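You operate a simulated robot arm through the tools that you are given. There is no shell and no other tool. Be economical: measure what you need, move in short steps, check, and stop when the job is done.

You are at the controls of a simulated robot arm. One attempt, no reset.

TASK
Put the grey spool on top of the soap. Put the 4 mm roller from the back of the sample bench on the drip plate and the 3 mm roller on the top of the skein bench. Close the door. Close the drawer of the skein bench. Take the bottle on the top of the skein bench and put it away on the soak bench. Put the blue spool from the top of the skein bench on the deck of the trolley. Pull the door of cooler two open. Do these in any order. Set down upright: grey spool, bottle, blue spool.

It is judged by the outcome, as a careful person would: the job done as asked, and still so three seconds after it is handed in. It fails if anything else is knocked over, pushed out of place, dropped, spilled or broken.

THE ROBOT
A 6-joint arm with a two-finger parallel gripper on a trunk, on a base that drives. Base frame: it is fixed to the floor where the robot stands at the start and does not move with it; the origin is under the middle of the robot, x ahead of it, y to its left, z up. Readings come in cm, rad, newtons and seconds.
With the tool pointing down near the work surface it reaches from about 10 to 58 cm from the robot's upright axis, wherever it stands. Its first joint turns from -2.897 to 2.897 rad. Places, roughly: blue spool (4x4x8 cm) [-50, 400, 90]; bottle [-50, 400, 100]; deck of the trolley [-150, -60, 10]; door [70, -110, 100]; door of cooler two [-710, 180, 30]; drawer of the skein bench [-30, 380, 70]; drip plate (13x13 cm) [52, 66, 84]; grey spool (5x5x7 cm) [50, -10, 90]; roller [75, 0, 75]; soak bench (30x15 cm) [46, 318, 84]; soap (9x6x4 cm) [50, 120, 40]; top of the skein bench [-70, 410, 80]. Payload 4.1 kg.
The TCP is the grasp point between the finger pads, 2.3 cm short of the fingertips. In the tool frame z runs along the fingers and y along their closing line. Largest opening 9.4 cm; finger width 3.8, thickness 1; the body of the gripper, 5.4 by 9.6 cm, starts 3.9 cm behind the TCP.
Orientation is told as [roll, pitch, yaw] about the base's x, y, z axes, in that order, counted from this pose: with the fingers straight down and closing along the base's y, the tool's x points along the base's -x, its y along +y and its z along -z.

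THE INTERFACE
- The arm moves only by the tool step_arm. Its argument "rows" is a list of rows, each an object (a shift or turn left out is 0, a gripper value left out holds the last) with "rot": the turn, a rotation vector about the base's x, y, z in rad, a list of three; "linear": the shift along the base's x, y, z in mm, a list of three; "gripper": the finger opening in mm, from 0 to 94. In form: [{"rot": [rx, ry, rz], "linear": [x, y, z], "gripper": gripper}, ...]. A call has 1 to 20 rows; each row shifts and turns the commanded pose from where the row before left it. A row lasts 0.2 s, in which the tool goes at most 5 cm and 0.15 rad; a call with a longer step from one row to the next is refused whole, and so is a gripper value outside its range. Where a pose cannot be reached the arm comes as near as it can. A force on the tool above 40 N (or 10 N above the force at the start of the call, whichever is more), or a blocked arm, ends the call early, and 0.2 s more pass. The fingers move at their own pace (about 4.5 cm/s each) and stop on an object; they squeeze with about 23 N. The grip force told is the motor's: it shows also when the fingers shut on nothing. Time passes only in rows, and 0.2 s behind the last, so rows that do not move let the fingers close. It gives the time, the measured TCP pose, the force on the tool (base axes), the opening and the grip force at its end, in the units of the frame above (readings bear some noise), with the torque about the TCP (base axes, N m) and any sound that the robot's microphone picked up.
- Cameras (640 x 400 px; columns grow to the right, rows downward): "scene" is now at [3.18, 14.41, 146.37]; the picture's right is [-0.25, -0.97, 0.00], its down [-0.60, 0.15, -0.79] and it looks along [0.76, -0.20, -0.62] (base axes); focal length 214 px, centre (320, 200). "wrist" rides on the gripper at [8.6, 1.6, -7.4] in the tool frame; the picture's right is [-0.18, 0.98, 0.00], its down [-0.58, -0.11, -0.81] and it looks along [-0.79, -0.15, 0.59] (tool axes); focal length 243 px, centre (320, 200).
- snapshot(camera): a new picture of that camera. It takes no simulated time.
- slide_trunk(by): slides the trunk up (or, below 0, down) by that many cm; the arm and the scene camera ride with it, the base frame stays. It gives what a move gives, with no picture.
- roll_base(legs): drives the robot by 1 to 6 legs, each [ahead, turn to the left] in cm and rad, along the robot's own axes; the way and the turn of a leg run together, so that a leg with both is an arc; at most 150 cm and 3.142 rad a leg. The arm and the cameras ride along, it lands a little off, and it stops where it bumps. It gives what a move gives.
- head_to(pan, tilt): turns the head with the scene camera to pan (to the left, within 2.705 rad either way) and tilt (down, from -0.506 to 1.204), counted from straight ahead of the robot. It gives what a move gives.
- pixel_to_xyz(camera, pixels): for up to 12 pixels [column, row] of the newest picture of that camera ("zoom" is the newest enlarged one), the place [x, y, z] in the base frame of the surface seen there, good to about 0.3 cm, but the place of the scene camera against the robot may be out by one fixed shift of up to 1.2 cm in any direction. It takes no simulated time.
- inspect(camera, box): a new picture of the part [left, top, right, bottom] of that camera's present view, enlarged. It takes no simulated time.
- job_done(): hands the job in; it is judged then, once.

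Go step by step. Measure first, check grasps and placings, and put right what went wrong. The budget is 131 turns and 144 pictures, counting those below and the enlarged ones. Unless the task says otherwise, let go and move clear before handing in, and close with one line.

The tools are called after ">>>" as name(argument=value, ...) on one line, values as JSON. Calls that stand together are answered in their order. step_arm: Moves the arm, as the interface text tells. Its arguments: {"type":"object","properties":{"rows":{"type":"array","items":{"type":"object","properties":{"rot":{"type":"array","items":{"type":"number"}},"linear":{"type":"array","items":{"type":"number"}},"gripper":{"type":"number"}}}}},"required":["rows"]} The other tools are called the same way: slide_trunk (by) slides the trunk up or down; roll_base (legs) drives the base; head_to (pan, tilt) turns the head that bears the scene camera; snapshot (camera) takes a picture; pixel_to_xyz (camera, pixels) gives the place of the surface under pixels of a picture; inspect (camera, box) takes an enlarged picture of a part of a camera's view; job_done () hands the job in.

At the start:

```text
t: 0.0
ee_pos: [38.18, -19.57, 123.5]
ee_rot: [0.0, 0.001, 0.0]
ft_force: [-0.6, 0.6, -0.9]
wrist_torque: [-0.03, -0.03, -0.01]
width: 9.4
grasp_force: 0.0
trunk travel left (down, up): [-42.5, 16.5]
robot x, y, heading: [0.4, 0.2, 0.005]
head pan, tilt: [-0.253, 0.663]
```

scene: 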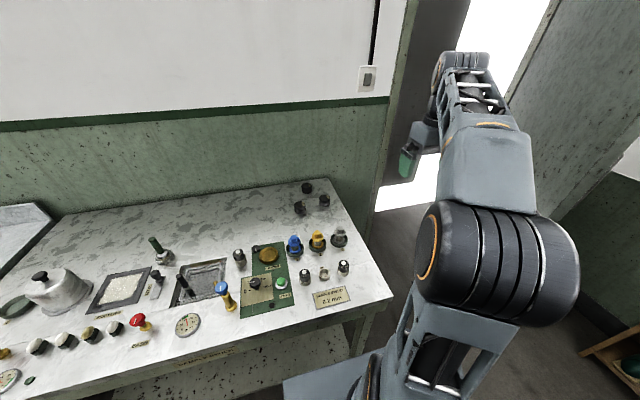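
wrist: 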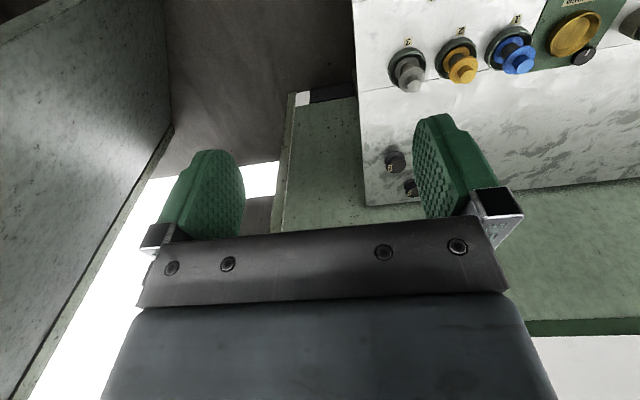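

The scene picture shows the sample bench with spools near (295,245), (318,240), (338,237) and three rollers near (307,188), (300,208), (324,200). I'll enlarge these areas.

>>> inspect(camera="scene", box=[220, 170, 380, 320])

>>> inspect(camera="scene", box=[0, 220, 240, 400])

>>> pixel_to_xyz(camera="scene", pixels=[[295, 245], [318, 240], [338, 237], [307, 188], [300, 208], [324, 200], [122, 287], [200, 285], [50, 285], [188, 325], [250, 300], [325, 275]])

```text
2.67 times, centred on (300, 245) of scene
```

zoom: 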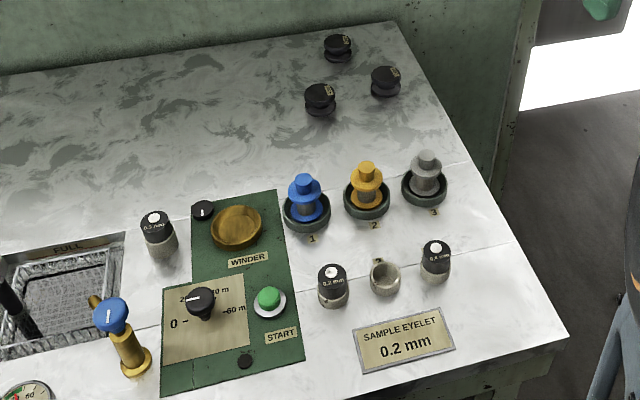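

```text
2.22 times, centred on (120, 310) of scene
```

zoom: 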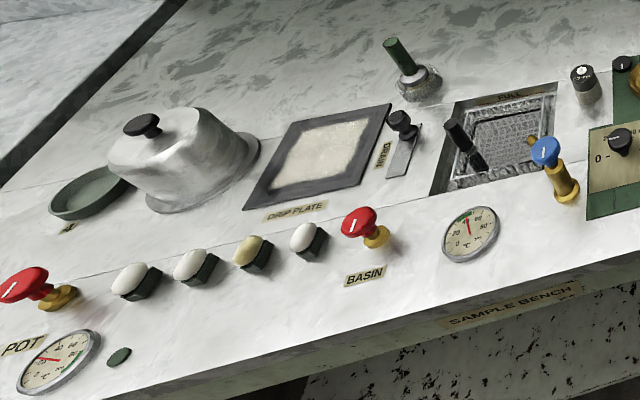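

```text
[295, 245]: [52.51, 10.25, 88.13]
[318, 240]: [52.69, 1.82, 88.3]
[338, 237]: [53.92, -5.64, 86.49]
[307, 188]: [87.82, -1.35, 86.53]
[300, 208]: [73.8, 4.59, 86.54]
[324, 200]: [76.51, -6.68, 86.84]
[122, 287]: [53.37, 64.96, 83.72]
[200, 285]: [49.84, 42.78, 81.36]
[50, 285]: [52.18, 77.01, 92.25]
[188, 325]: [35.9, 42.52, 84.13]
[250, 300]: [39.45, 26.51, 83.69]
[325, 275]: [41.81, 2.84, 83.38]
```

The three black pulleys at the back carry tiny labels; I'll zoom in and look at them, and look around the room.

>>> inspect(camera="scene", box=[288, 176, 336, 220])

>>> inspect(camera="wrist", box=[360, 130, 440, 210])

>>> head_to(pan=-1.2, tilt=0.5)

>>> snapshot(camera="scene")

>>> head_to(pan=1.3, tilt=0.6)

>>> snapshot(camera="scene")

>>> head_to(pan=2.5, tilt=0.3)

>>> snapshot(camera="scene")

>>> head_to(pan=-2.4, tilt=0.4)

>>> snapshot(camera="scene")

```text
9.09 times, centred on (312, 198) of scene
```

zoom: 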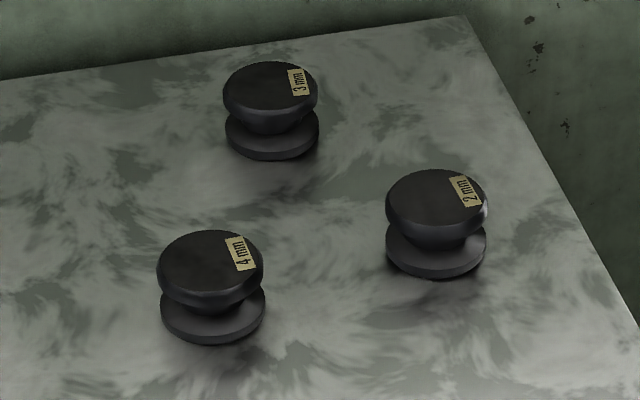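

```text
5.00 times, centred on (400, 170) of wrist
```

zoom: 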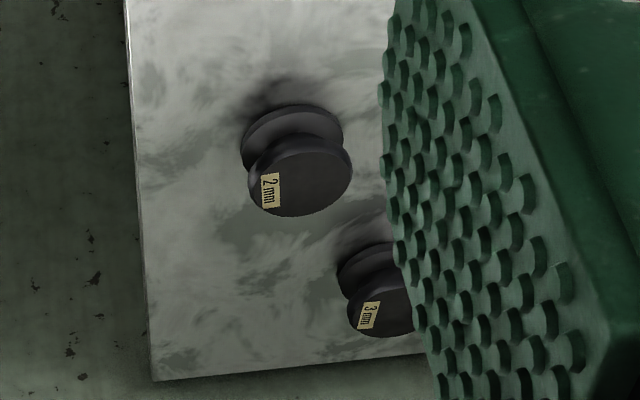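

```text
t: 1.2
ee_pos: [38.15, -19.63, 123.58]
ee_rot: [0.0, 0.0, -0.002]
ft_force: [-0.3, -0.5, -0.1]
wrist_torque: [0.01, -0.05, 0.01]
width: 9.39
grasp_force: 0.1
trunk travel left (down, up): [-42.5, 16.5]
robot x, y, heading: [0.09, 0.64, -0.006]
head pan, tilt: [-1.201, 0.499]
```

```text
137 pictures are left
```

scene: 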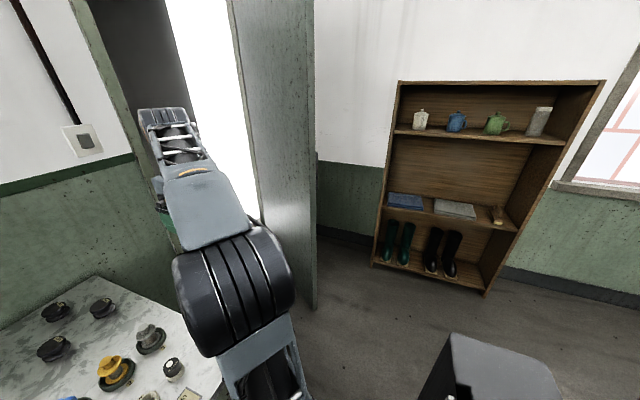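

```text
t: 3.5
ee_pos: [38.13, -19.56, 123.56]
ee_rot: [0.0, -0.001, 0.0]
ft_force: [0.4, 0.7, 0.6]
wrist_torque: [0.0, -0.02, -0.02]
width: 9.4
grasp_force: 0.0
trunk travel left (down, up): [-42.5, 16.5]
robot x, y, heading: [0.12, 0.44, -0.001]
head pan, tilt: [1.3, 0.6]
```

```text
136 pictures are left
```

scene: 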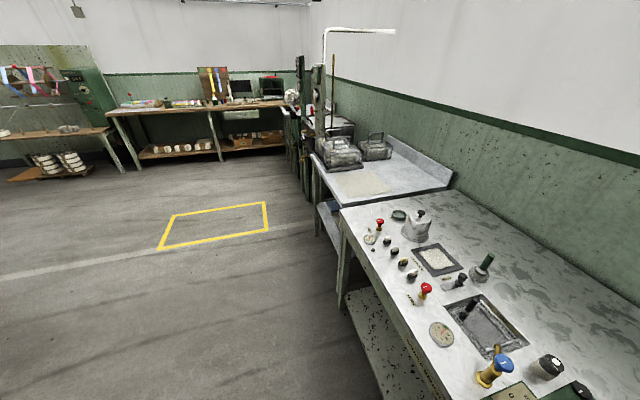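

```text
t: 4.9
ee_pos: [38.21, -19.62, 123.55]
ee_rot: [0.001, 0.0, 0.001]
ft_force: [0.4, 0.0, -0.7]
wrist_torque: [0.01, 0.01, 0.03]
width: 9.4
grasp_force: 0.2
trunk travel left (down, up): [-42.5, 16.5]
robot x, y, heading: [-0.2, 0.36, 0.004]
head pan, tilt: [2.499, 0.3]
```

```text
135 pictures are left
```

scene: 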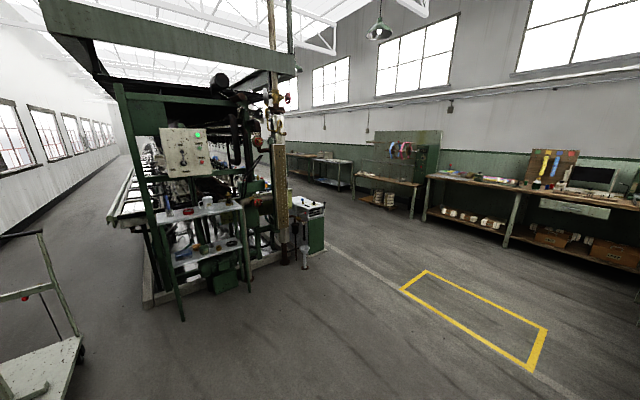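

```text
t: 8.8
ee_pos: [38.17, -19.62, 123.59]
ee_rot: [0.001, 0.0, 0.0]
ft_force: [-0.1, 0.4, 1.1]
wrist_torque: [-0.02, -0.01, -0.01]
width: 9.39
grasp_force: 0.1
trunk travel left (down, up): [-42.5, 16.5]
robot x, y, heading: [-0.31, 0.45, 0.0]
head pan, tilt: [-2.4, 0.4]
```

```text
134 pictures are left
```

scene: 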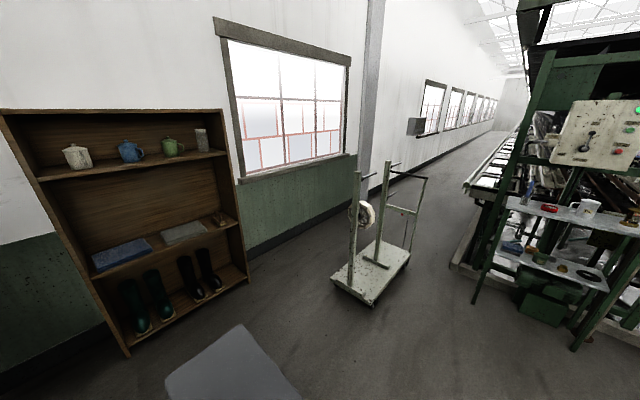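

Labels read: 4 mm at (74,4.6), 3 mm at (88,-1.4), 2 mm at (76.5,-6.7). Now I move the wrist camera in front of the grey spool at (54,-6) for accurate measuring.

>>> step_arm(rows=[{"linear": [3, 23, -39]}, {"linear": [3, 23, -39]}, {"linear": [3, 23, -39]}, {"linear": [3, 23, -39]}, {"linear": [3, 23, -39]}, {"linear": [3, 21, -39]}])

>>> snapshot(camera="wrist")

>>> head_to(pan=-0.2, tilt=0.75)

>>> snapshot(camera="scene")

```text
t: 10.2
ee_pos: [40.03, -5.85, 100.17]
ee_rot: [0.001, -0.002, 0.0]
ft_force: [-0.2, -1.1, 0.5]
wrist_torque: [0.0, -0.02, -0.05]
width: 9.43
grasp_force: 0.2
trunk travel left (down, up): [-42.5, 16.5]
robot x, y, heading: [0.25, 0.23, -0.004]
head pan, tilt: [-2.4, 0.4]
```

```text
133 pictures are left
```

wrist: 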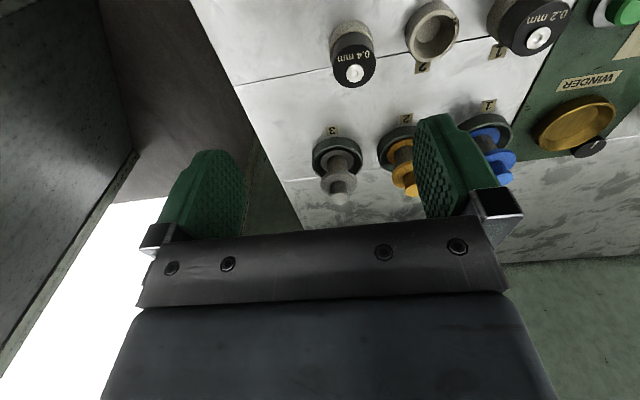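

```text
t: 12.2
ee_pos: [39.85, -6.02, 100.3]
ee_rot: [-0.001, 0.0, 0.0]
ft_force: [-0.1, -1.2, 0.1]
wrist_torque: [0.02, 0.0, 0.0]
width: 9.4
grasp_force: 0.0
trunk travel left (down, up): [-42.5, 16.5]
robot x, y, heading: [0.17, -0.01, 0.002]
head pan, tilt: [-0.201, 0.75]
```

```text
132 pictures are left
```

scene: 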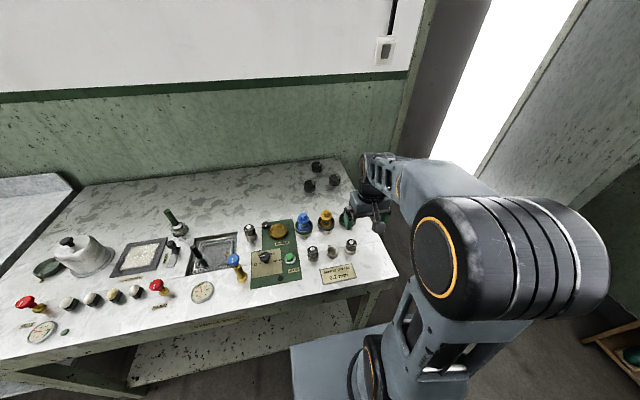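

Wrist picture (upside-down) shows the grey spool at (340,165)-(342,200) in holder 3. Measure it.

>>> inspect(camera="wrist", box=[290, 120, 390, 220])

>>> pixel_to_xyz(camera="wrist", pixels=[[342, 199], [340, 184], [326, 183], [355, 183], [338, 160], [325, 158], [352, 158], [316, 158], [360, 158], [300, 180], [337, 140], [342, 190]])

```text
4.00 times, centred on (340, 170) of wrist
```

zoom: 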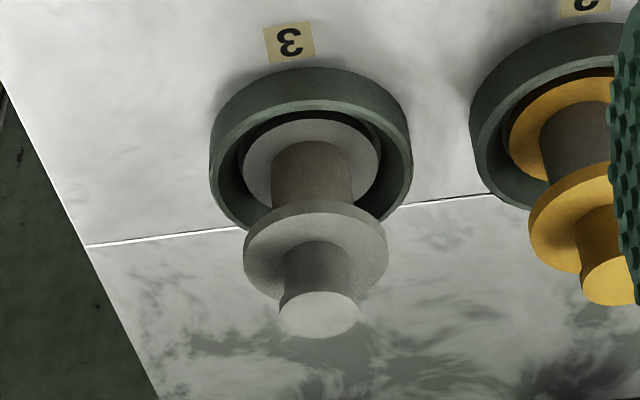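

```text
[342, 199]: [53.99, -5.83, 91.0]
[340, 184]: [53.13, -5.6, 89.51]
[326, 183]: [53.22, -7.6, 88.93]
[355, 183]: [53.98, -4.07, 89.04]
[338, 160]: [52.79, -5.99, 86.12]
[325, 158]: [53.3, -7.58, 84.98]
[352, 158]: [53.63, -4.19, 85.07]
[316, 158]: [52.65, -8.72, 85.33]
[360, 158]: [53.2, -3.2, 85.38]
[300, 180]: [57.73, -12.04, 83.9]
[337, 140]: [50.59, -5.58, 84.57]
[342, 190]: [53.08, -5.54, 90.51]
```

The grey spool axis is at about (54,-5.8), knob top z 91, flange at 89. Before choosing how to grip it I'll look at the soap's place.

>>> head_to(pan=1.2, tilt=0.8)

>>> snapshot(camera="scene")

>>> inspect(camera="scene", box=[200, 60, 400, 200])

```text
t: 13.8
ee_pos: [40.04, -5.93, 100.34]
ee_rot: [0.001, 0.001, -0.001]
ft_force: [0.5, 0.2, -0.6]
wrist_torque: [-0.02, -0.04, 0.01]
width: 9.44
grasp_force: 0.0
trunk travel left (down, up): [-42.5, 16.5]
robot x, y, heading: [0.18, 0.34, -0.002]
head pan, tilt: [1.201, 0.799]
```

```text
130 pictures are left
```

scene: 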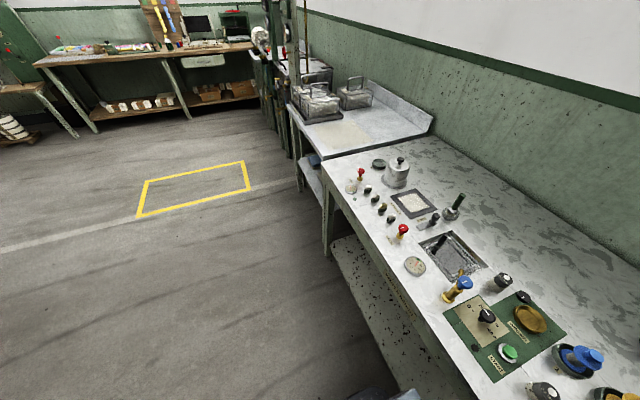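

```text
2.86 times, centred on (300, 130) of scene
```

zoom: 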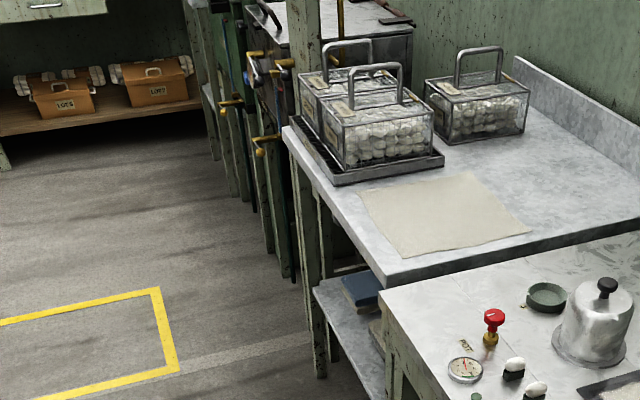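

The soap lies on the lower shelf of the next bench, so the grey spool should be gripped with near-horizontal fingers. I'll measure free space at the right-hand end of the bench and the door.

>>> head_to(pan=-0.9, tilt=0.85)

>>> snapshot(camera="scene")

```text
t: 15.8
ee_pos: [40.03, -5.93, 100.28]
ee_rot: [0.002, 0.0, 0.0]
ft_force: [0.3, -0.1, 1.0]
wrist_torque: [-0.01, -0.02, 0.02]
width: 9.41
grasp_force: 0.0
trunk travel left (down, up): [-42.5, 16.5]
robot x, y, heading: [-0.13, 0.01, -0.0]
head pan, tilt: [-0.901, 0.85]
```

```text
128 pictures are left
```

scene: 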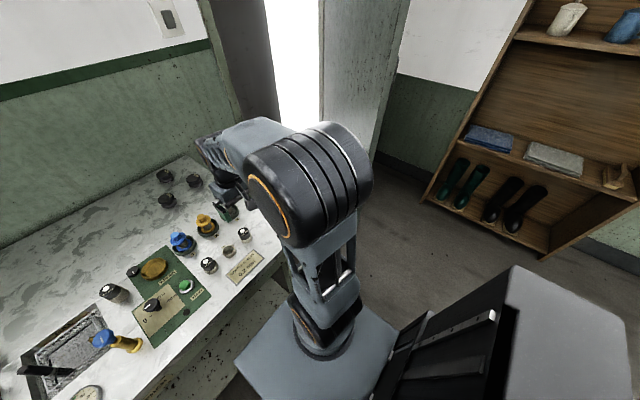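

>>> pixel_to_xyz(camera="scene", pixels=[[270, 275], [205, 350], [195, 160], [440, 190], [540, 250], [385, 140], [320, 100], [255, 100], [240, 370], [390, 325], [400, 200], [335, 30]])

```text
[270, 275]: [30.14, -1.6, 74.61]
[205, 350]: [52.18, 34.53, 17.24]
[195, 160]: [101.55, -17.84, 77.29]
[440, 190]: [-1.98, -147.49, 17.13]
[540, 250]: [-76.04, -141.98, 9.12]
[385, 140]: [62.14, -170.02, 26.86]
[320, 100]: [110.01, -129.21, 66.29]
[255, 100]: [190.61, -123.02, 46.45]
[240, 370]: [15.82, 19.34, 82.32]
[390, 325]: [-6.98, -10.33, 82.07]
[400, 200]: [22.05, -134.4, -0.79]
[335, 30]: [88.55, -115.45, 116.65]
```

Bench front edge is at x≈30, right end about y≈-12..-18, free floor to the right until y≈-110. I tuck the arm and drive to the right of the bench, then look.

>>> step_arm(rows=[{"linear": [-20, 5, 30]}, {"linear": [-30, 10, 30]}, {"linear": [-40, 10, 20]}, {"linear": [-40, 10, 0]}, {"linear": [-20, 5, 0]}])

>>> roll_base(legs=[[0, -1.571], [52, 0], [0, 1.571]])

>>> head_to(pan=-0.1, tilt=0.6)

>>> snapshot(camera="scene")

```text
t: 17.0
ee_pos: [24.99, -1.75, 108.14]
ee_rot: [0.0, 0.01, -0.002]
ft_force: [0.6, -0.3, 0.0]
wrist_torque: [0.02, 0.03, -0.03]
width: 9.39
grasp_force: 0.0
trunk travel left (down, up): [-42.5, 16.5]
robot x, y, heading: [-0.29, 0.24, -0.001]
head pan, tilt: [-0.901, 0.85]
```

```text
t: 19.9
ee_pos: [10.41, -22.41, 108.01]
ee_rot: [-0.001, 0.007, -1.066]
ft_force: [0.7, -0.6, 0.4]
wrist_torque: [-0.01, 0.0, 0.01]
width: 9.41
grasp_force: 0.0
trunk travel left (down, up): [-42.5, 16.5]
robot x, y, heading: [-0.48, -0.17, -1.001]
head pan, tilt: [-0.901, 0.85]
stopped in leg 1: the robot was blocked; the commanded pose is now the measured one
```

```text
t: 21.1
ee_pos: [10.28, -22.44, 108.1]
ee_rot: [0.001, 0.006, -1.066]
ft_force: [-0.3, 0.2, 0.8]
wrist_torque: [0.01, 0.01, -0.04]
width: 9.4
grasp_force: 0.0
trunk travel left (down, up): [-42.5, 16.5]
robot x, y, heading: [-0.49, 0.15, -0.994]
head pan, tilt: [-0.099, 0.6]
```

```text
127 pictures are left
```

scene: 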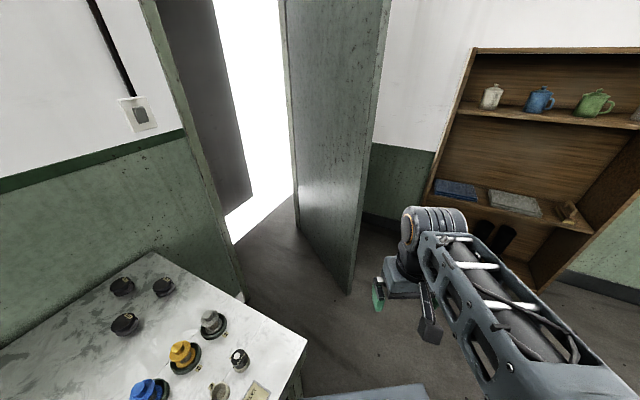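

The base corner bumped while turning in place (bench under-structure), so I back off before turning. I also measure door leaf points (350,292), (297,230).

>>> pixel_to_xyz(camera="scene", pixels=[[347, 290], [300, 200], [300, 230], [370, 100], [290, 60], [228, 215], [245, 290], [300, 345], [150, 255]])

>>> roll_base(legs=[[-22, 0], [0, -0.57], [75, 0], [0, 1.571]])

>>> head_to(pan=-0.1, tilt=0.6)

>>> snapshot(camera="scene")

```text
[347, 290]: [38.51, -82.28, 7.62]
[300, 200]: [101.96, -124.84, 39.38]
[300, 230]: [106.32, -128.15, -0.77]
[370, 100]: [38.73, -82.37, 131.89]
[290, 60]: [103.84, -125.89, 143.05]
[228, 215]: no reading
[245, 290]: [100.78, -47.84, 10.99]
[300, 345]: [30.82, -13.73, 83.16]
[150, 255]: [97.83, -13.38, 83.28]
```

```text
t: 31.8
ee_pos: [14.03, -63.72, 108.0]
ee_rot: [0.002, 0.005, -0.094]
ft_force: [-0.1, -0.5, -0.1]
wrist_torque: [0.02, 0.0, 0.0]
width: 9.4
grasp_force: 0.0
trunk travel left (down, up): [-42.5, 16.5]
robot x, y, heading: [-10.47, -59.91, -0.026]
head pan, tilt: [-0.099, 0.6]
```

```text
t: 32.4
ee_pos: [13.93, -63.65, 107.99]
ee_rot: [0.001, 0.005, -0.095]
ft_force: [0.0, 0.2, -0.1]
wrist_torque: [0.01, 0.01, 0.02]
width: 9.39
grasp_force: 0.1
trunk travel left (down, up): [-42.5, 16.5]
robot x, y, heading: [-10.59, -60.26, -0.022]
head pan, tilt: [-0.099, 0.6]
```

```text
126 pictures are left
```

scene: 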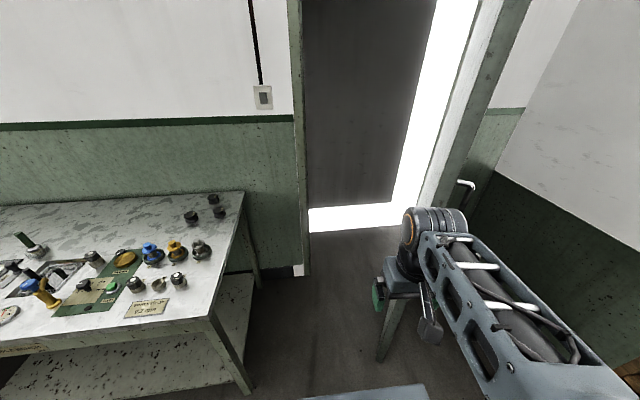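

The door leaf runs from hinge (105,-127) to its free edge (38.5,-82); it closes by swinging toward +x+y. Closing it first gives room, so I drive to its room side and aim at it.

>>> roll_base(legs=[[0, -1.545], [48, 0], [0, 2.02]])

>>> head_to(pan=0.0, tilt=0.4)

>>> snapshot(camera="scene")

```text
t: 43.7
ee_pos: [15.46, -99.54, 108.17]
ee_rot: [0.001, 0.006, 0.407]
ft_force: [-0.9, -1.5, 0.0]
wrist_torque: [0.01, 0.01, 0.0]
width: 9.39
grasp_force: 0.0
trunk travel left (down, up): [-42.5, 16.5]
robot x, y, heading: [-8.19, -107.61, 0.48]
head pan, tilt: [-0.099, 0.6]
```

```text
t: 44.5
ee_pos: [15.38, -99.46, 108.13]
ee_rot: [0.002, 0.005, 0.407]
ft_force: [0.4, -0.4, -0.6]
wrist_torque: [-0.01, 0.02, 0.0]
width: 9.4
grasp_force: 0.0
trunk travel left (down, up): [-42.5, 16.5]
robot x, y, heading: [-8.14, -107.8, 0.482]
head pan, tilt: [0.0, 0.4]
```

```text
125 pictures are left
```

scene: 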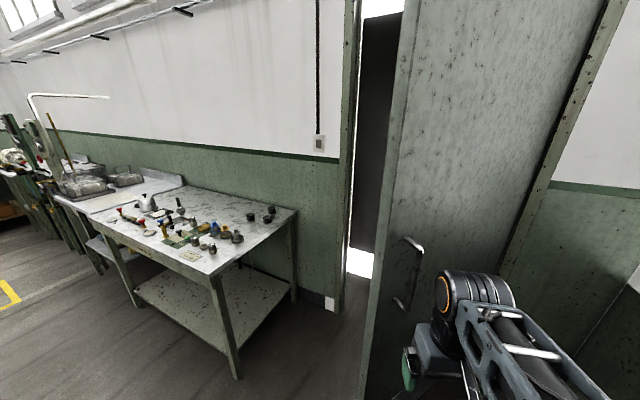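

The pull handle sits around (410,270) close to the free edge. I pitch the closed gripper forward and reach out to the right of / above it.

>>> pixel_to_xyz(camera="scene", pixels=[[415, 245], [405, 300], [440, 150], [375, 300], [520, 100]])

>>> step_arm(rows=[{"rot": [0.065, -0.124, 0], "linear": [18, 7, 10], "gripper": 0}, {"rot": [0.065, -0.124, 0], "linear": [18, 7, 10]}, {"rot": [0.065, -0.124, 0], "linear": [18, 7, 10]}, {"rot": [0.065, -0.124, 0], "linear": [18, 7, 10]}, {"rot": [0.065, -0.124, 0], "linear": [18, 7, 10]}, {"rot": [0.065, -0.124, 0], "linear": [18, 7, 10]}, {"rot": [0.065, -0.124, 0], "linear": [18, 7, 10]}, {"rot": [0.065, -0.124, 0], "linear": [18, 7, 10]}])

>>> snapshot(camera="scene")

```text
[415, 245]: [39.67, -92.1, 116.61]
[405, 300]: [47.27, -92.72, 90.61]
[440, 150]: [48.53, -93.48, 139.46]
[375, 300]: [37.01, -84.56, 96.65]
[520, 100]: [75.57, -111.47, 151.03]
```

```text
t: 46.2
ee_pos: [30.03, -94.15, 115.87]
ee_rot: [0.154, -1.11, 0.312]
ft_force: [-0.2, 0.3, -0.4]
wrist_torque: [0.02, -0.01, 0.01]
width: 0.01
grasp_force: 23.0
trunk travel left (down, up): [-42.5, 16.5]
robot x, y, heading: [-8.01, -107.75, 0.478]
head pan, tilt: [0.0, 0.4]
```

```text
124 pictures are left
```

scene: 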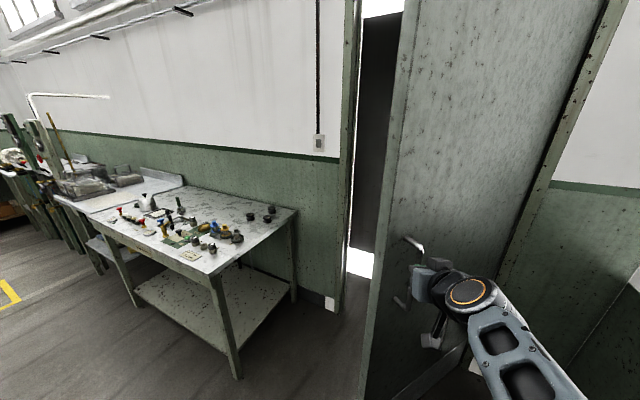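

The gripper is aligned with the handle (z 90–117), so I shift it 12 cm right and up, then drive 60 cm pushing the leaf.

>>> step_arm(rows=[{"linear": [14, -27, 20]}, {"linear": [14, -27, 20]}, {"linear": [14, -27, 20]}, {"linear": [14, -27, 20]}])

>>> roll_base(legs=[[35, 0], [25, 0]])

>>> snapshot(camera="scene")

```text
t: 47.2
ee_pos: [35.56, -104.83, 123.96]
ee_rot: [0.156, -1.11, 0.312]
ft_force: [-0.3, -0.1, -0.3]
wrist_torque: [0.02, -0.01, -0.01]
width: 0.0
grasp_force: 23.1
trunk travel left (down, up): [-42.5, 16.5]
robot x, y, heading: [-8.08, -107.75, 0.476]
head pan, tilt: [0.0, 0.4]
```

```text
t: 50.9
ee_pos: [88.59, -77.16, 123.97]
ee_rot: [0.154, -1.109, 0.311]
ft_force: [0.4, -0.1, 0.3]
wrist_torque: [0.02, -0.01, 0.0]
width: 0.02
grasp_force: 22.7
trunk travel left (down, up): [-42.5, 16.5]
robot x, y, heading: [44.83, -80.13, 0.478]
head pan, tilt: [0.0, 0.4]
```

```text
123 pictures are left
```

scene: 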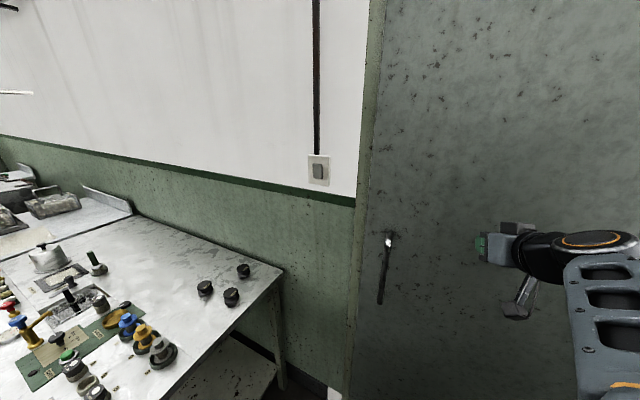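

The door has swung nearly shut. I push on until it seats.

>>> roll_base(legs=[[10, 0], [8, 0]])

>>> snapshot(camera="scene")

>>> pixel_to_xyz(camera="scene", pixels=[[400, 100], [500, 100], [380, 200], [600, 150], [350, 100]])

```text
t: 52.5
ee_pos: [98.87, -71.49, 124.22]
ee_rot: [0.14, -1.105, 0.327]
ft_force: [-21.6, -6.4, 1.1]
wrist_torque: [0.02, -0.19, -0.1]
width: 0.0
grasp_force: 23.4
trunk travel left (down, up): [-42.5, 16.5]
robot x, y, heading: [55.83, -73.89, 0.48]
head pan, tilt: [0.0, 0.4]
stopped in leg 2: the force on the tool passed its limit (the readings are from after the stop); the commanded pose is now the measured one
```

```text
122 pictures are left
```

scene: 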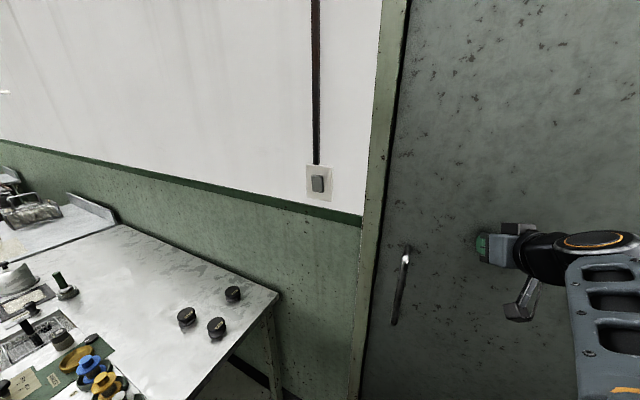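

```text
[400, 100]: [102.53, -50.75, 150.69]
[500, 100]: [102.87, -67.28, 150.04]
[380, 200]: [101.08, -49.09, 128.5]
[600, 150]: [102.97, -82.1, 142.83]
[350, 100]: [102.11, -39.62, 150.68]
```

The leaf reads x≈102.5–103 along its width, flush with the wall at 102: closed. Next I back off, turn to face the bench's end (+y) and set up to fetch the grey spool.

>>> roll_base(legs=[[-4, 0], [0, 1.09], [14, 0]])

>>> step_arm(rows=[{"rot": [-0.12, 0, 0], "gripper": 94}, {"rot": [-0.12, 0, 0]}, {"linear": [0, 0, -30]}, {"linear": [0, 0, -30]}, {"linear": [0, 0, -30]}, {"linear": [0, 0, -40]}, {"linear": [0, 0, -40]}])

>>> snapshot(camera="wrist")

>>> snapshot(camera="scene")

```text
t: 57.1
ee_pos: [69.31, -21.57, 123.94]
ee_rot: [0.143, -1.104, 1.429]
ft_force: [0.9, 0.4, -0.2]
wrist_torque: [0.01, 0.04, -0.01]
width: 0.02
grasp_force: 22.3
trunk travel left (down, up): [-42.5, 16.5]
robot x, y, heading: [52.21, -61.36, 1.587]
head pan, tilt: [0.0, 0.4]
```

```text
t: 58.8
ee_pos: [69.38, -21.37, 106.8]
ee_rot: [0.089, -0.862, 1.472]
ft_force: [0.2, 0.1, 0.2]
wrist_torque: [0.01, 0.04, 0.0]
width: 9.41
grasp_force: 0.1
trunk travel left (down, up): [-42.5, 16.5]
robot x, y, heading: [52.2, -61.75, 1.581]
head pan, tilt: [0.0, 0.4]
```

```text
121 pictures are left
```

wrist: 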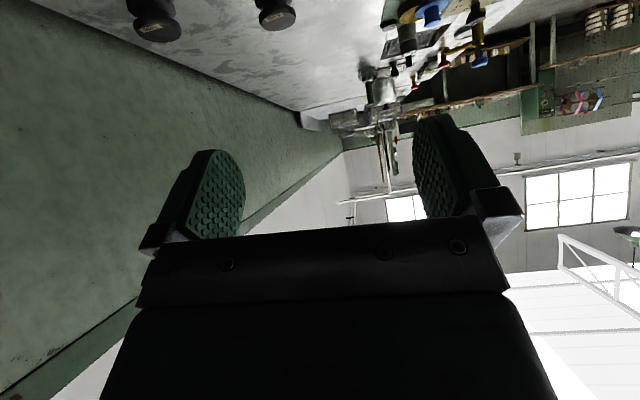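

```text
120 pictures are left
```

scene: 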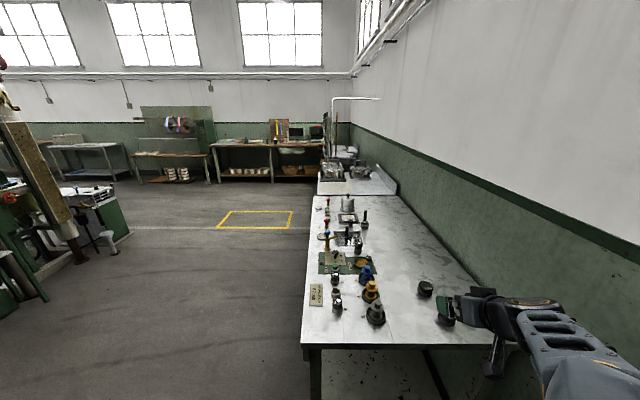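

Tool points along (0,0.76,-0.65). I level the closing line and move to a stand-off in front of the grey spool, then view with the wrist camera.

>>> step_arm(rows=[{"rot": [0.001, -0.05, 0.043], "linear": [-38, 13, -15]}, {"linear": [-38, 13, -23]}, {"linear": [-38, 13, -23]}, {"linear": [-40, 13, -23]}])

>>> snapshot(camera="wrist")

```text
t: 59.8
ee_pos: [53.88, -16.15, 98.34]
ee_rot: [0.002, -0.863, 1.591]
ft_force: [-0.5, -0.1, 0.4]
wrist_torque: [-0.02, 0.0, -0.01]
width: 9.4
grasp_force: 0.0
trunk travel left (down, up): [-42.5, 16.5]
robot x, y, heading: [52.14, -61.62, 1.585]
head pan, tilt: [0.0, 0.4]
```

```text
119 pictures are left
```

wrist: 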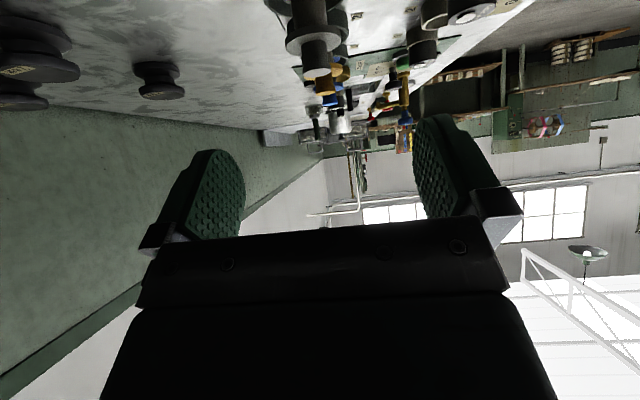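

The grey spool appears at (315,30)-(318,75) between the fingers. I measure it here.

>>> pixel_to_xyz(camera="wrist", pixels=[[317, 77], [316, 60], [314, 45], [290, 38], [340, 32], [312, 15], [355, 15]])

>>> inspect(camera="wrist", box=[260, 0, 380, 90])

```text
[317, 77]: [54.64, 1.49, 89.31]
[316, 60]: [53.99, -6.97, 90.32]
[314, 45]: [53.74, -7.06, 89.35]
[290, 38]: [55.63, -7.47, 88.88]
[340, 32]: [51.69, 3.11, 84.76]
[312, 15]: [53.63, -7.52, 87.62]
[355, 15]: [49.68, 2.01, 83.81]
```

```text
4.44 times, centred on (320, 45) of wrist
```

zoom: 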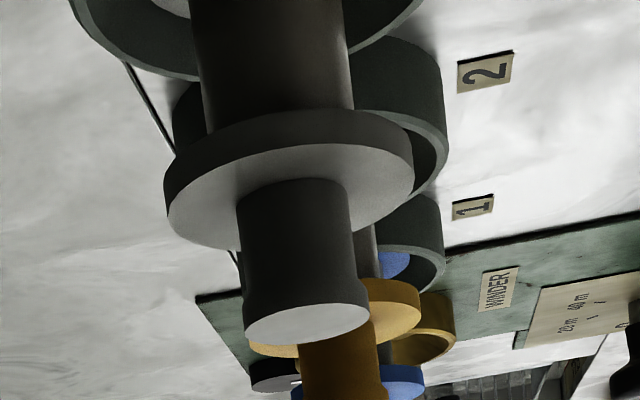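

Spool centre (53.9,-6.0), flange z≈88.7. I go in and close.

>>> step_arm(rows=[{"linear": [0, 20, -19]}, {"linear": [0, 20, -19]}, {"linear": [0, 20, -19]}, {"linear": [0, 20, -19]}, {"linear": [0, 20, -19]}])

>>> step_arm(rows=[{"gripper": 20}, {}, {}, {}, {}, {}])

>>> snapshot(camera="wrist")

```text
t: 61.0
ee_pos: [54.52, -6.18, 88.97]
ee_rot: [0.023, -0.864, 1.575]
ft_force: [-0.1, -0.3, 0.7]
wrist_torque: [-0.01, -0.02, -0.01]
width: 9.41
grasp_force: 0.0
out of reach, approached as far as the arm can: row 5
trunk travel left (down, up): [-42.5, 16.5]
robot x, y, heading: [52.14, -61.38, 1.584]
head pan, tilt: [0.0, 0.4]
```

```text
t: 62.4
ee_pos: [54.45, -6.21, 88.93]
ee_rot: [0.023, -0.865, 1.575]
ft_force: [-2.3, 0.6, 3.1]
wrist_torque: [0.05, 0.04, 0.01]
width: 4.27
grasp_force: 23.1
trunk travel left (down, up): [-42.5, 16.5]
robot x, y, heading: [52.24, -61.57, 1.586]
head pan, tilt: [0.0, 0.4]
```

```text
117 pictures are left
```

wrist: 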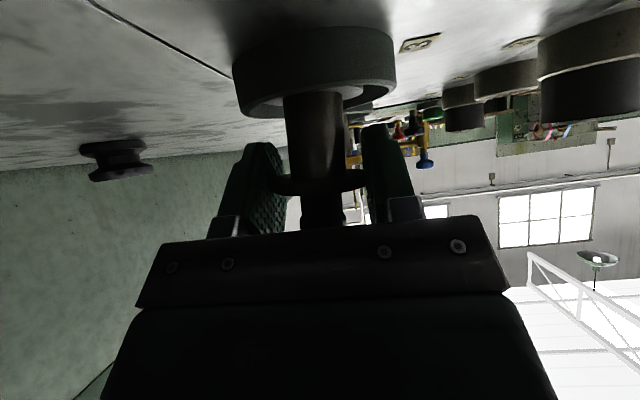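

The fingers closed on the flange at 4.27 cm with 23 N. I lift straight up and check.

>>> step_arm(rows=[{"linear": [0, -2, 20]}, {"linear": [0, -5, 30]}, {"linear": [0, -30, 30]}, {"linear": [0, -40, 20]}, {"linear": [0, -40, 0]}])

>>> snapshot(camera="wrist")

```text
t: 63.5
ee_pos: [54.4, -18.31, 99.04]
ee_rot: [0.015, -0.866, 1.574]
ft_force: [-0.6, -0.4, 0.0]
wrist_torque: [0.02, -0.02, 0.02]
width: 4.27
grasp_force: 23.3
trunk travel left (down, up): [-42.5, 16.5]
robot x, y, heading: [52.52, -61.63, 1.584]
head pan, tilt: [0.0, 0.4]
```

```text
116 pictures are left
```

wrist: 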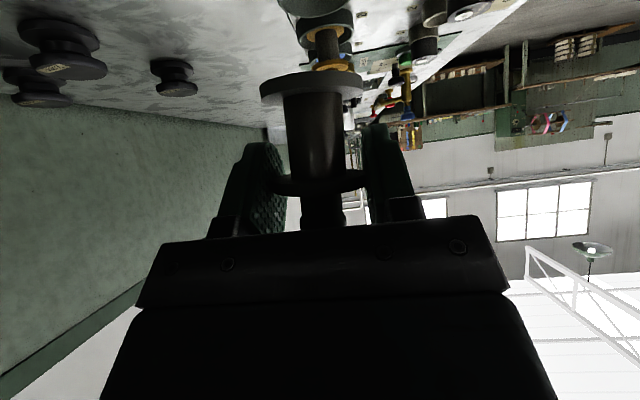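

The spool is held upright. I drive around to the aisle in front of the neighbouring bench, at about (-20,120), facing it.

>>> roll_base(legs=[[0, 1.557], [72, 0], [0, -1.571], [110, 0], [71, 0], [0, -1.571]])

>>> head_to(pan=0.0, tilt=0.8)

>>> snapshot(camera="scene")

>>> snapshot(camera="wrist")

```text
t: 87.6
ee_pos: [23.01, 123.0, 99.06]
ee_rot: [0.014, -0.866, 0.056]
ft_force: [-0.8, -0.4, -0.4]
wrist_torque: [-0.01, -0.01, 0.03]
width: 4.23
grasp_force: 23.3
trunk travel left (down, up): [-42.5, 16.5]
robot x, y, heading: [-20.67, 122.96, 0.069]
head pan, tilt: [0.0, 0.4]
```

```text
t: 88.5
ee_pos: [22.88, 122.88, 99.17]
ee_rot: [0.014, -0.867, 0.055]
ft_force: [0.2, -0.6, -0.2]
wrist_torque: [0.02, -0.02, -0.01]
width: 4.28
grasp_force: 22.9
trunk travel left (down, up): [-42.5, 16.5]
robot x, y, heading: [-20.53, 123.29, 0.062]
head pan, tilt: [0.0, 0.799]
```

```text
115 pictures are left
```

scene: 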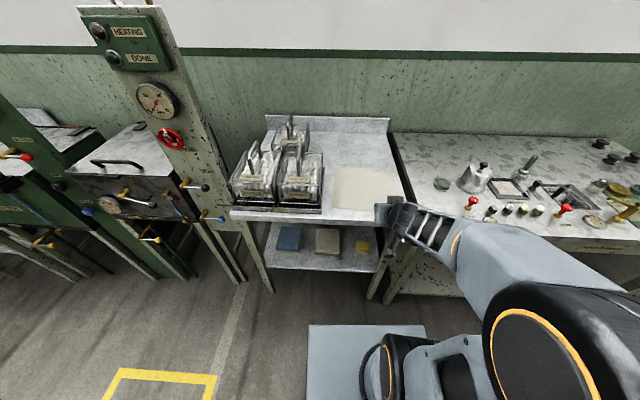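

```text
114 pictures are left
```

wrist: 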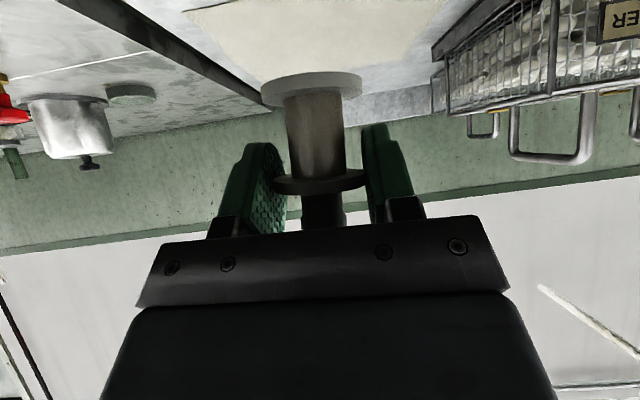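

On the shelf I see blue cloth (288,238), beige cloth (328,240) and the yellow soap (362,245). I zoom and measure.

>>> inspect(camera="scene", box=[230, 190, 420, 310])

>>> pixel_to_xyz(camera="scene", pixels=[[362, 245], [357, 241], [369, 242], [364, 252], [357, 250], [328, 240], [345, 268], [290, 265], [300, 212], [275, 290], [375, 290]])

```text
3.33 times, centred on (325, 250) of scene
```

zoom: 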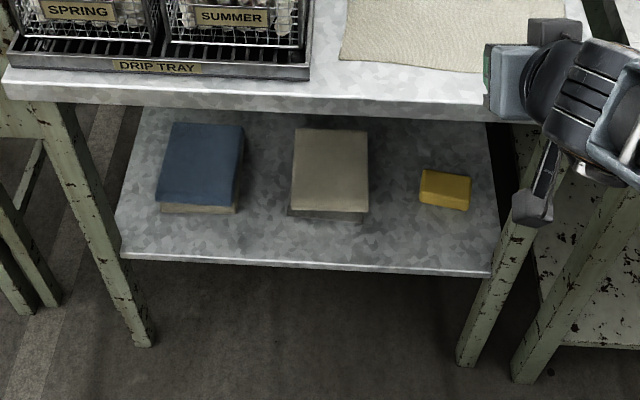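

```text
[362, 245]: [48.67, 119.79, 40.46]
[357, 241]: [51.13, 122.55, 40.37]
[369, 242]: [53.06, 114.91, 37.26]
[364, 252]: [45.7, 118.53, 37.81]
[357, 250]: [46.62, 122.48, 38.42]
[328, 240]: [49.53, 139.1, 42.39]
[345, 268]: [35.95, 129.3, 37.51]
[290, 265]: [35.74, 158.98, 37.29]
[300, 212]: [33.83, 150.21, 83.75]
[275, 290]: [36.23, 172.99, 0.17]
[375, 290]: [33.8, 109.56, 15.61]
```

The soap is centred near (50,119.5), top z≈40.5–41, bench underside ~80, leg at y≈109. I square up, lower the trunk and view from lower down.

>>> roll_base(legs=[[0, -0.065]])

>>> slide_trunk(by=-42.5)

>>> head_to(pan=0.0, tilt=0.6)

>>> snapshot(camera="scene")

>>> snapshot(camera="wrist")

```text
t: 89.3
ee_pos: [22.9, 120.27, 99.17]
ee_rot: [0.014, -0.866, -0.01]
ft_force: [-0.4, 0.0, -0.4]
wrist_torque: [-0.01, 0.0, 0.01]
width: 4.24
grasp_force: 23.0
trunk travel left (down, up): [-42.5, 16.5]
robot x, y, heading: [-20.15, 123.14, 0.002]
head pan, tilt: [0.0, 0.799]
```

```text
refused: -42.5 is not a number from -40 to 40
```

```text
t: 90.1
ee_pos: [22.74, 120.28, 99.16]
ee_rot: [0.013, -0.867, -0.005]
ft_force: [-1.1, -0.2, -0.1]
wrist_torque: [0.01, 0.03, 0.0]
width: 4.3
grasp_force: 22.8
trunk travel left (down, up): [-42.5, 16.5]
robot x, y, heading: [-20.46, 123.28, 0.001]
head pan, tilt: [0.0, 0.6]
```

```text
112 pictures are left
```

scene: 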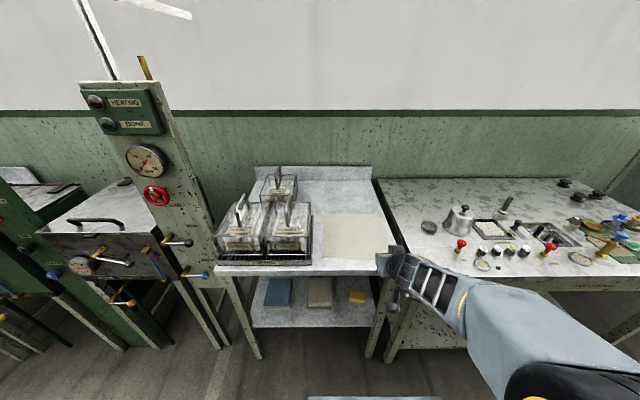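

```text
111 pictures are left
```

wrist: 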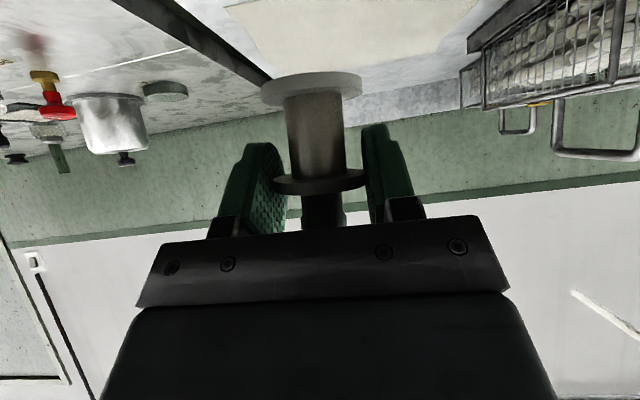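

The trunk call was refused (limit 40); I lower by 40 instead.

>>> slide_trunk(by=-40)

>>> snapshot(camera="scene")

>>> snapshot(camera="wrist")

```text
t: 93.9
ee_pos: [22.88, 120.16, 59.11]
ee_rot: [0.014, -0.866, -0.006]
ft_force: [0.2, 0.7, -0.2]
wrist_torque: [-0.01, 0.0, 0.01]
width: 4.25
grasp_force: 23.7
trunk travel left (down, up): [-2.5, 56.5]
robot x, y, heading: [-20.53, 122.95, -0.002]
head pan, tilt: [0.0, 0.6]
```

```text
110 pictures are left
```

scene: 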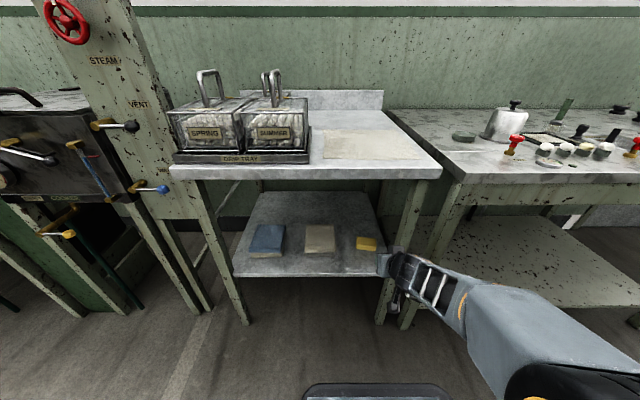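

```text
109 pictures are left
```

wrist: 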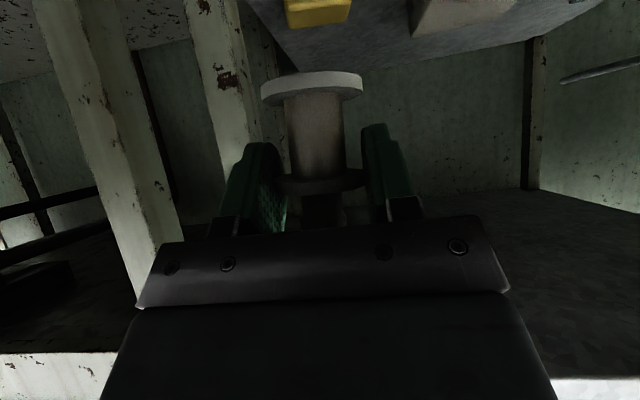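

The forearm comes in from the right, so I check its clearance to the right leg (x 34, y 109). Measuring arm, leg and soap points.

>>> pixel_to_xyz(camera="scene", pixels=[[400, 260], [440, 280], [480, 300], [540, 330], [560, 375], [395, 300], [408, 220], [425, 175], [366, 244], [376, 248], [358, 249], [385, 250]])

>>> pixel_to_xyz(camera="wrist", pixels=[[320, 20], [295, 20], [345, 10], [315, 3], [215, 60], [225, 130], [60, 50], [440, 20]])

>>> inspect(camera="scene", box=[340, 200, 640, 400])

```text
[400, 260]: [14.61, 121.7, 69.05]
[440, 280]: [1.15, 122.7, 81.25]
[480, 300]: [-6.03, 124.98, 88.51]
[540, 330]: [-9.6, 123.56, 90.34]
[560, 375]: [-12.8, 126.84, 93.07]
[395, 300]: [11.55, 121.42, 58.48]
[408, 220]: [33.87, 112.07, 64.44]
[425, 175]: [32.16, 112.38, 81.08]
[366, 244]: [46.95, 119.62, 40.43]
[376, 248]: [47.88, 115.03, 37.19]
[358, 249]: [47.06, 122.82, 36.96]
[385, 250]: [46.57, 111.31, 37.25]
```

```text
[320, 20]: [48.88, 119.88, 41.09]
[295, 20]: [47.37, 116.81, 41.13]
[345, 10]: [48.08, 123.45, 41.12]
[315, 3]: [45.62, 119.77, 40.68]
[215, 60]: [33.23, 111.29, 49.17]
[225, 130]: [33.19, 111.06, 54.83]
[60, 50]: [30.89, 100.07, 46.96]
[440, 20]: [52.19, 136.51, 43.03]
```

```text
2.00 times, centred on (490, 300) of scene
```

zoom: 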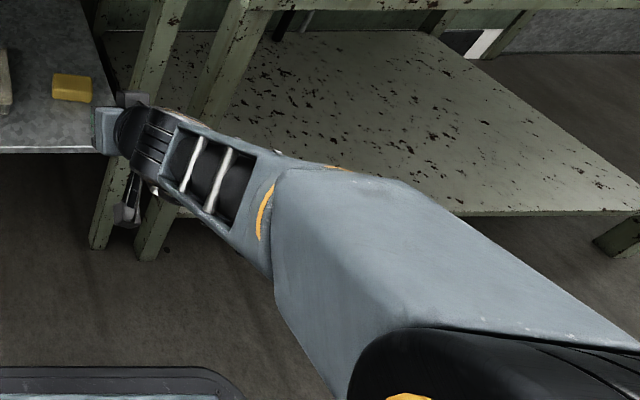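

The arm stays in the plane y≈121–125 and clears the bench when translated. Soap top from the wrist: z≈41.1, centre ≈(49.2,119.9). I lower and extend a little, then drive in 16 cm.

>>> step_arm(rows=[{"linear": [20, 0, -20]}, {"linear": [20, 0, -20]}, {"linear": [20, 0, -20]}, {"linear": [20, -2, -10]}])

>>> roll_base(legs=[[15, 0]])

>>> snapshot(camera="wrist")

>>> snapshot(camera="scene")

```text
t: 94.9
ee_pos: [30.74, 119.87, 51.89]
ee_rot: [0.012, -0.868, -0.007]
ft_force: [-0.7, -0.1, 0.5]
wrist_torque: [0.02, 0.02, -0.01]
width: 4.27
grasp_force: 22.8
trunk travel left (down, up): [-2.5, 56.5]
robot x, y, heading: [-20.76, 122.87, -0.0]
head pan, tilt: [0.0, 0.6]
```

```text
t: 96.3
ee_pos: [45.49, 119.73, 51.94]
ee_rot: [0.014, -0.866, -0.01]
ft_force: [1.5, 0.4, -0.3]
wrist_torque: [0.02, -0.01, -0.01]
width: 4.27
grasp_force: 22.8
trunk travel left (down, up): [-2.5, 56.5]
robot x, y, heading: [-5.47, 122.87, -0.002]
head pan, tilt: [0.0, 0.6]
```

```text
107 pictures are left
```

wrist: 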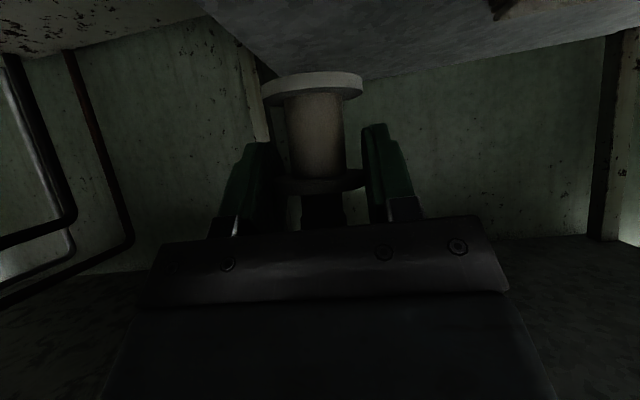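

```text
106 pictures are left
```

scene: 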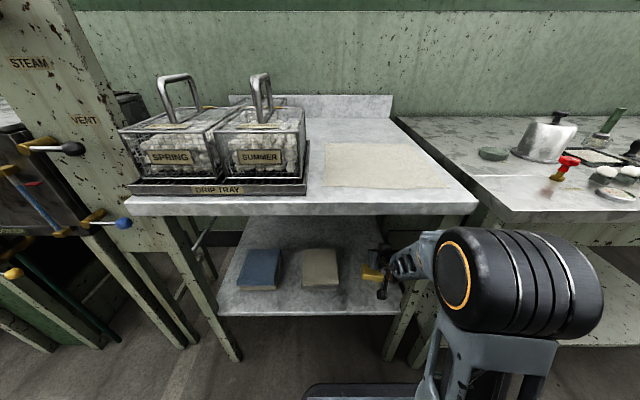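

I measure the spool's bottom flange in the wrist picture at (311,76)-(340,90).

>>> pixel_to_xyz(camera="wrist", pixels=[[311, 74], [311, 80], [311, 86], [268, 90], [358, 86], [311, 92], [315, 140]])

>>> inspect(camera="scene", box=[330, 220, 450, 310])

```text
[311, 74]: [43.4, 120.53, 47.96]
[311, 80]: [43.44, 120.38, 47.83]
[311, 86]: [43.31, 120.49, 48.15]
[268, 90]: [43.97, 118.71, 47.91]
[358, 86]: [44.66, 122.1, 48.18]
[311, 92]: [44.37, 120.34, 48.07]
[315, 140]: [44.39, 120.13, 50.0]
```

```text
4.44 times, centred on (390, 265) of scene
```

zoom: 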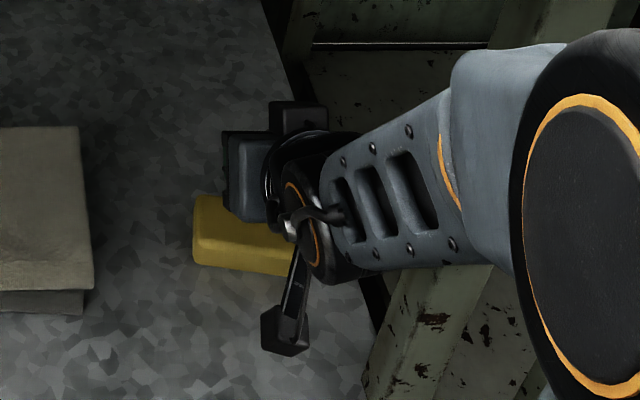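

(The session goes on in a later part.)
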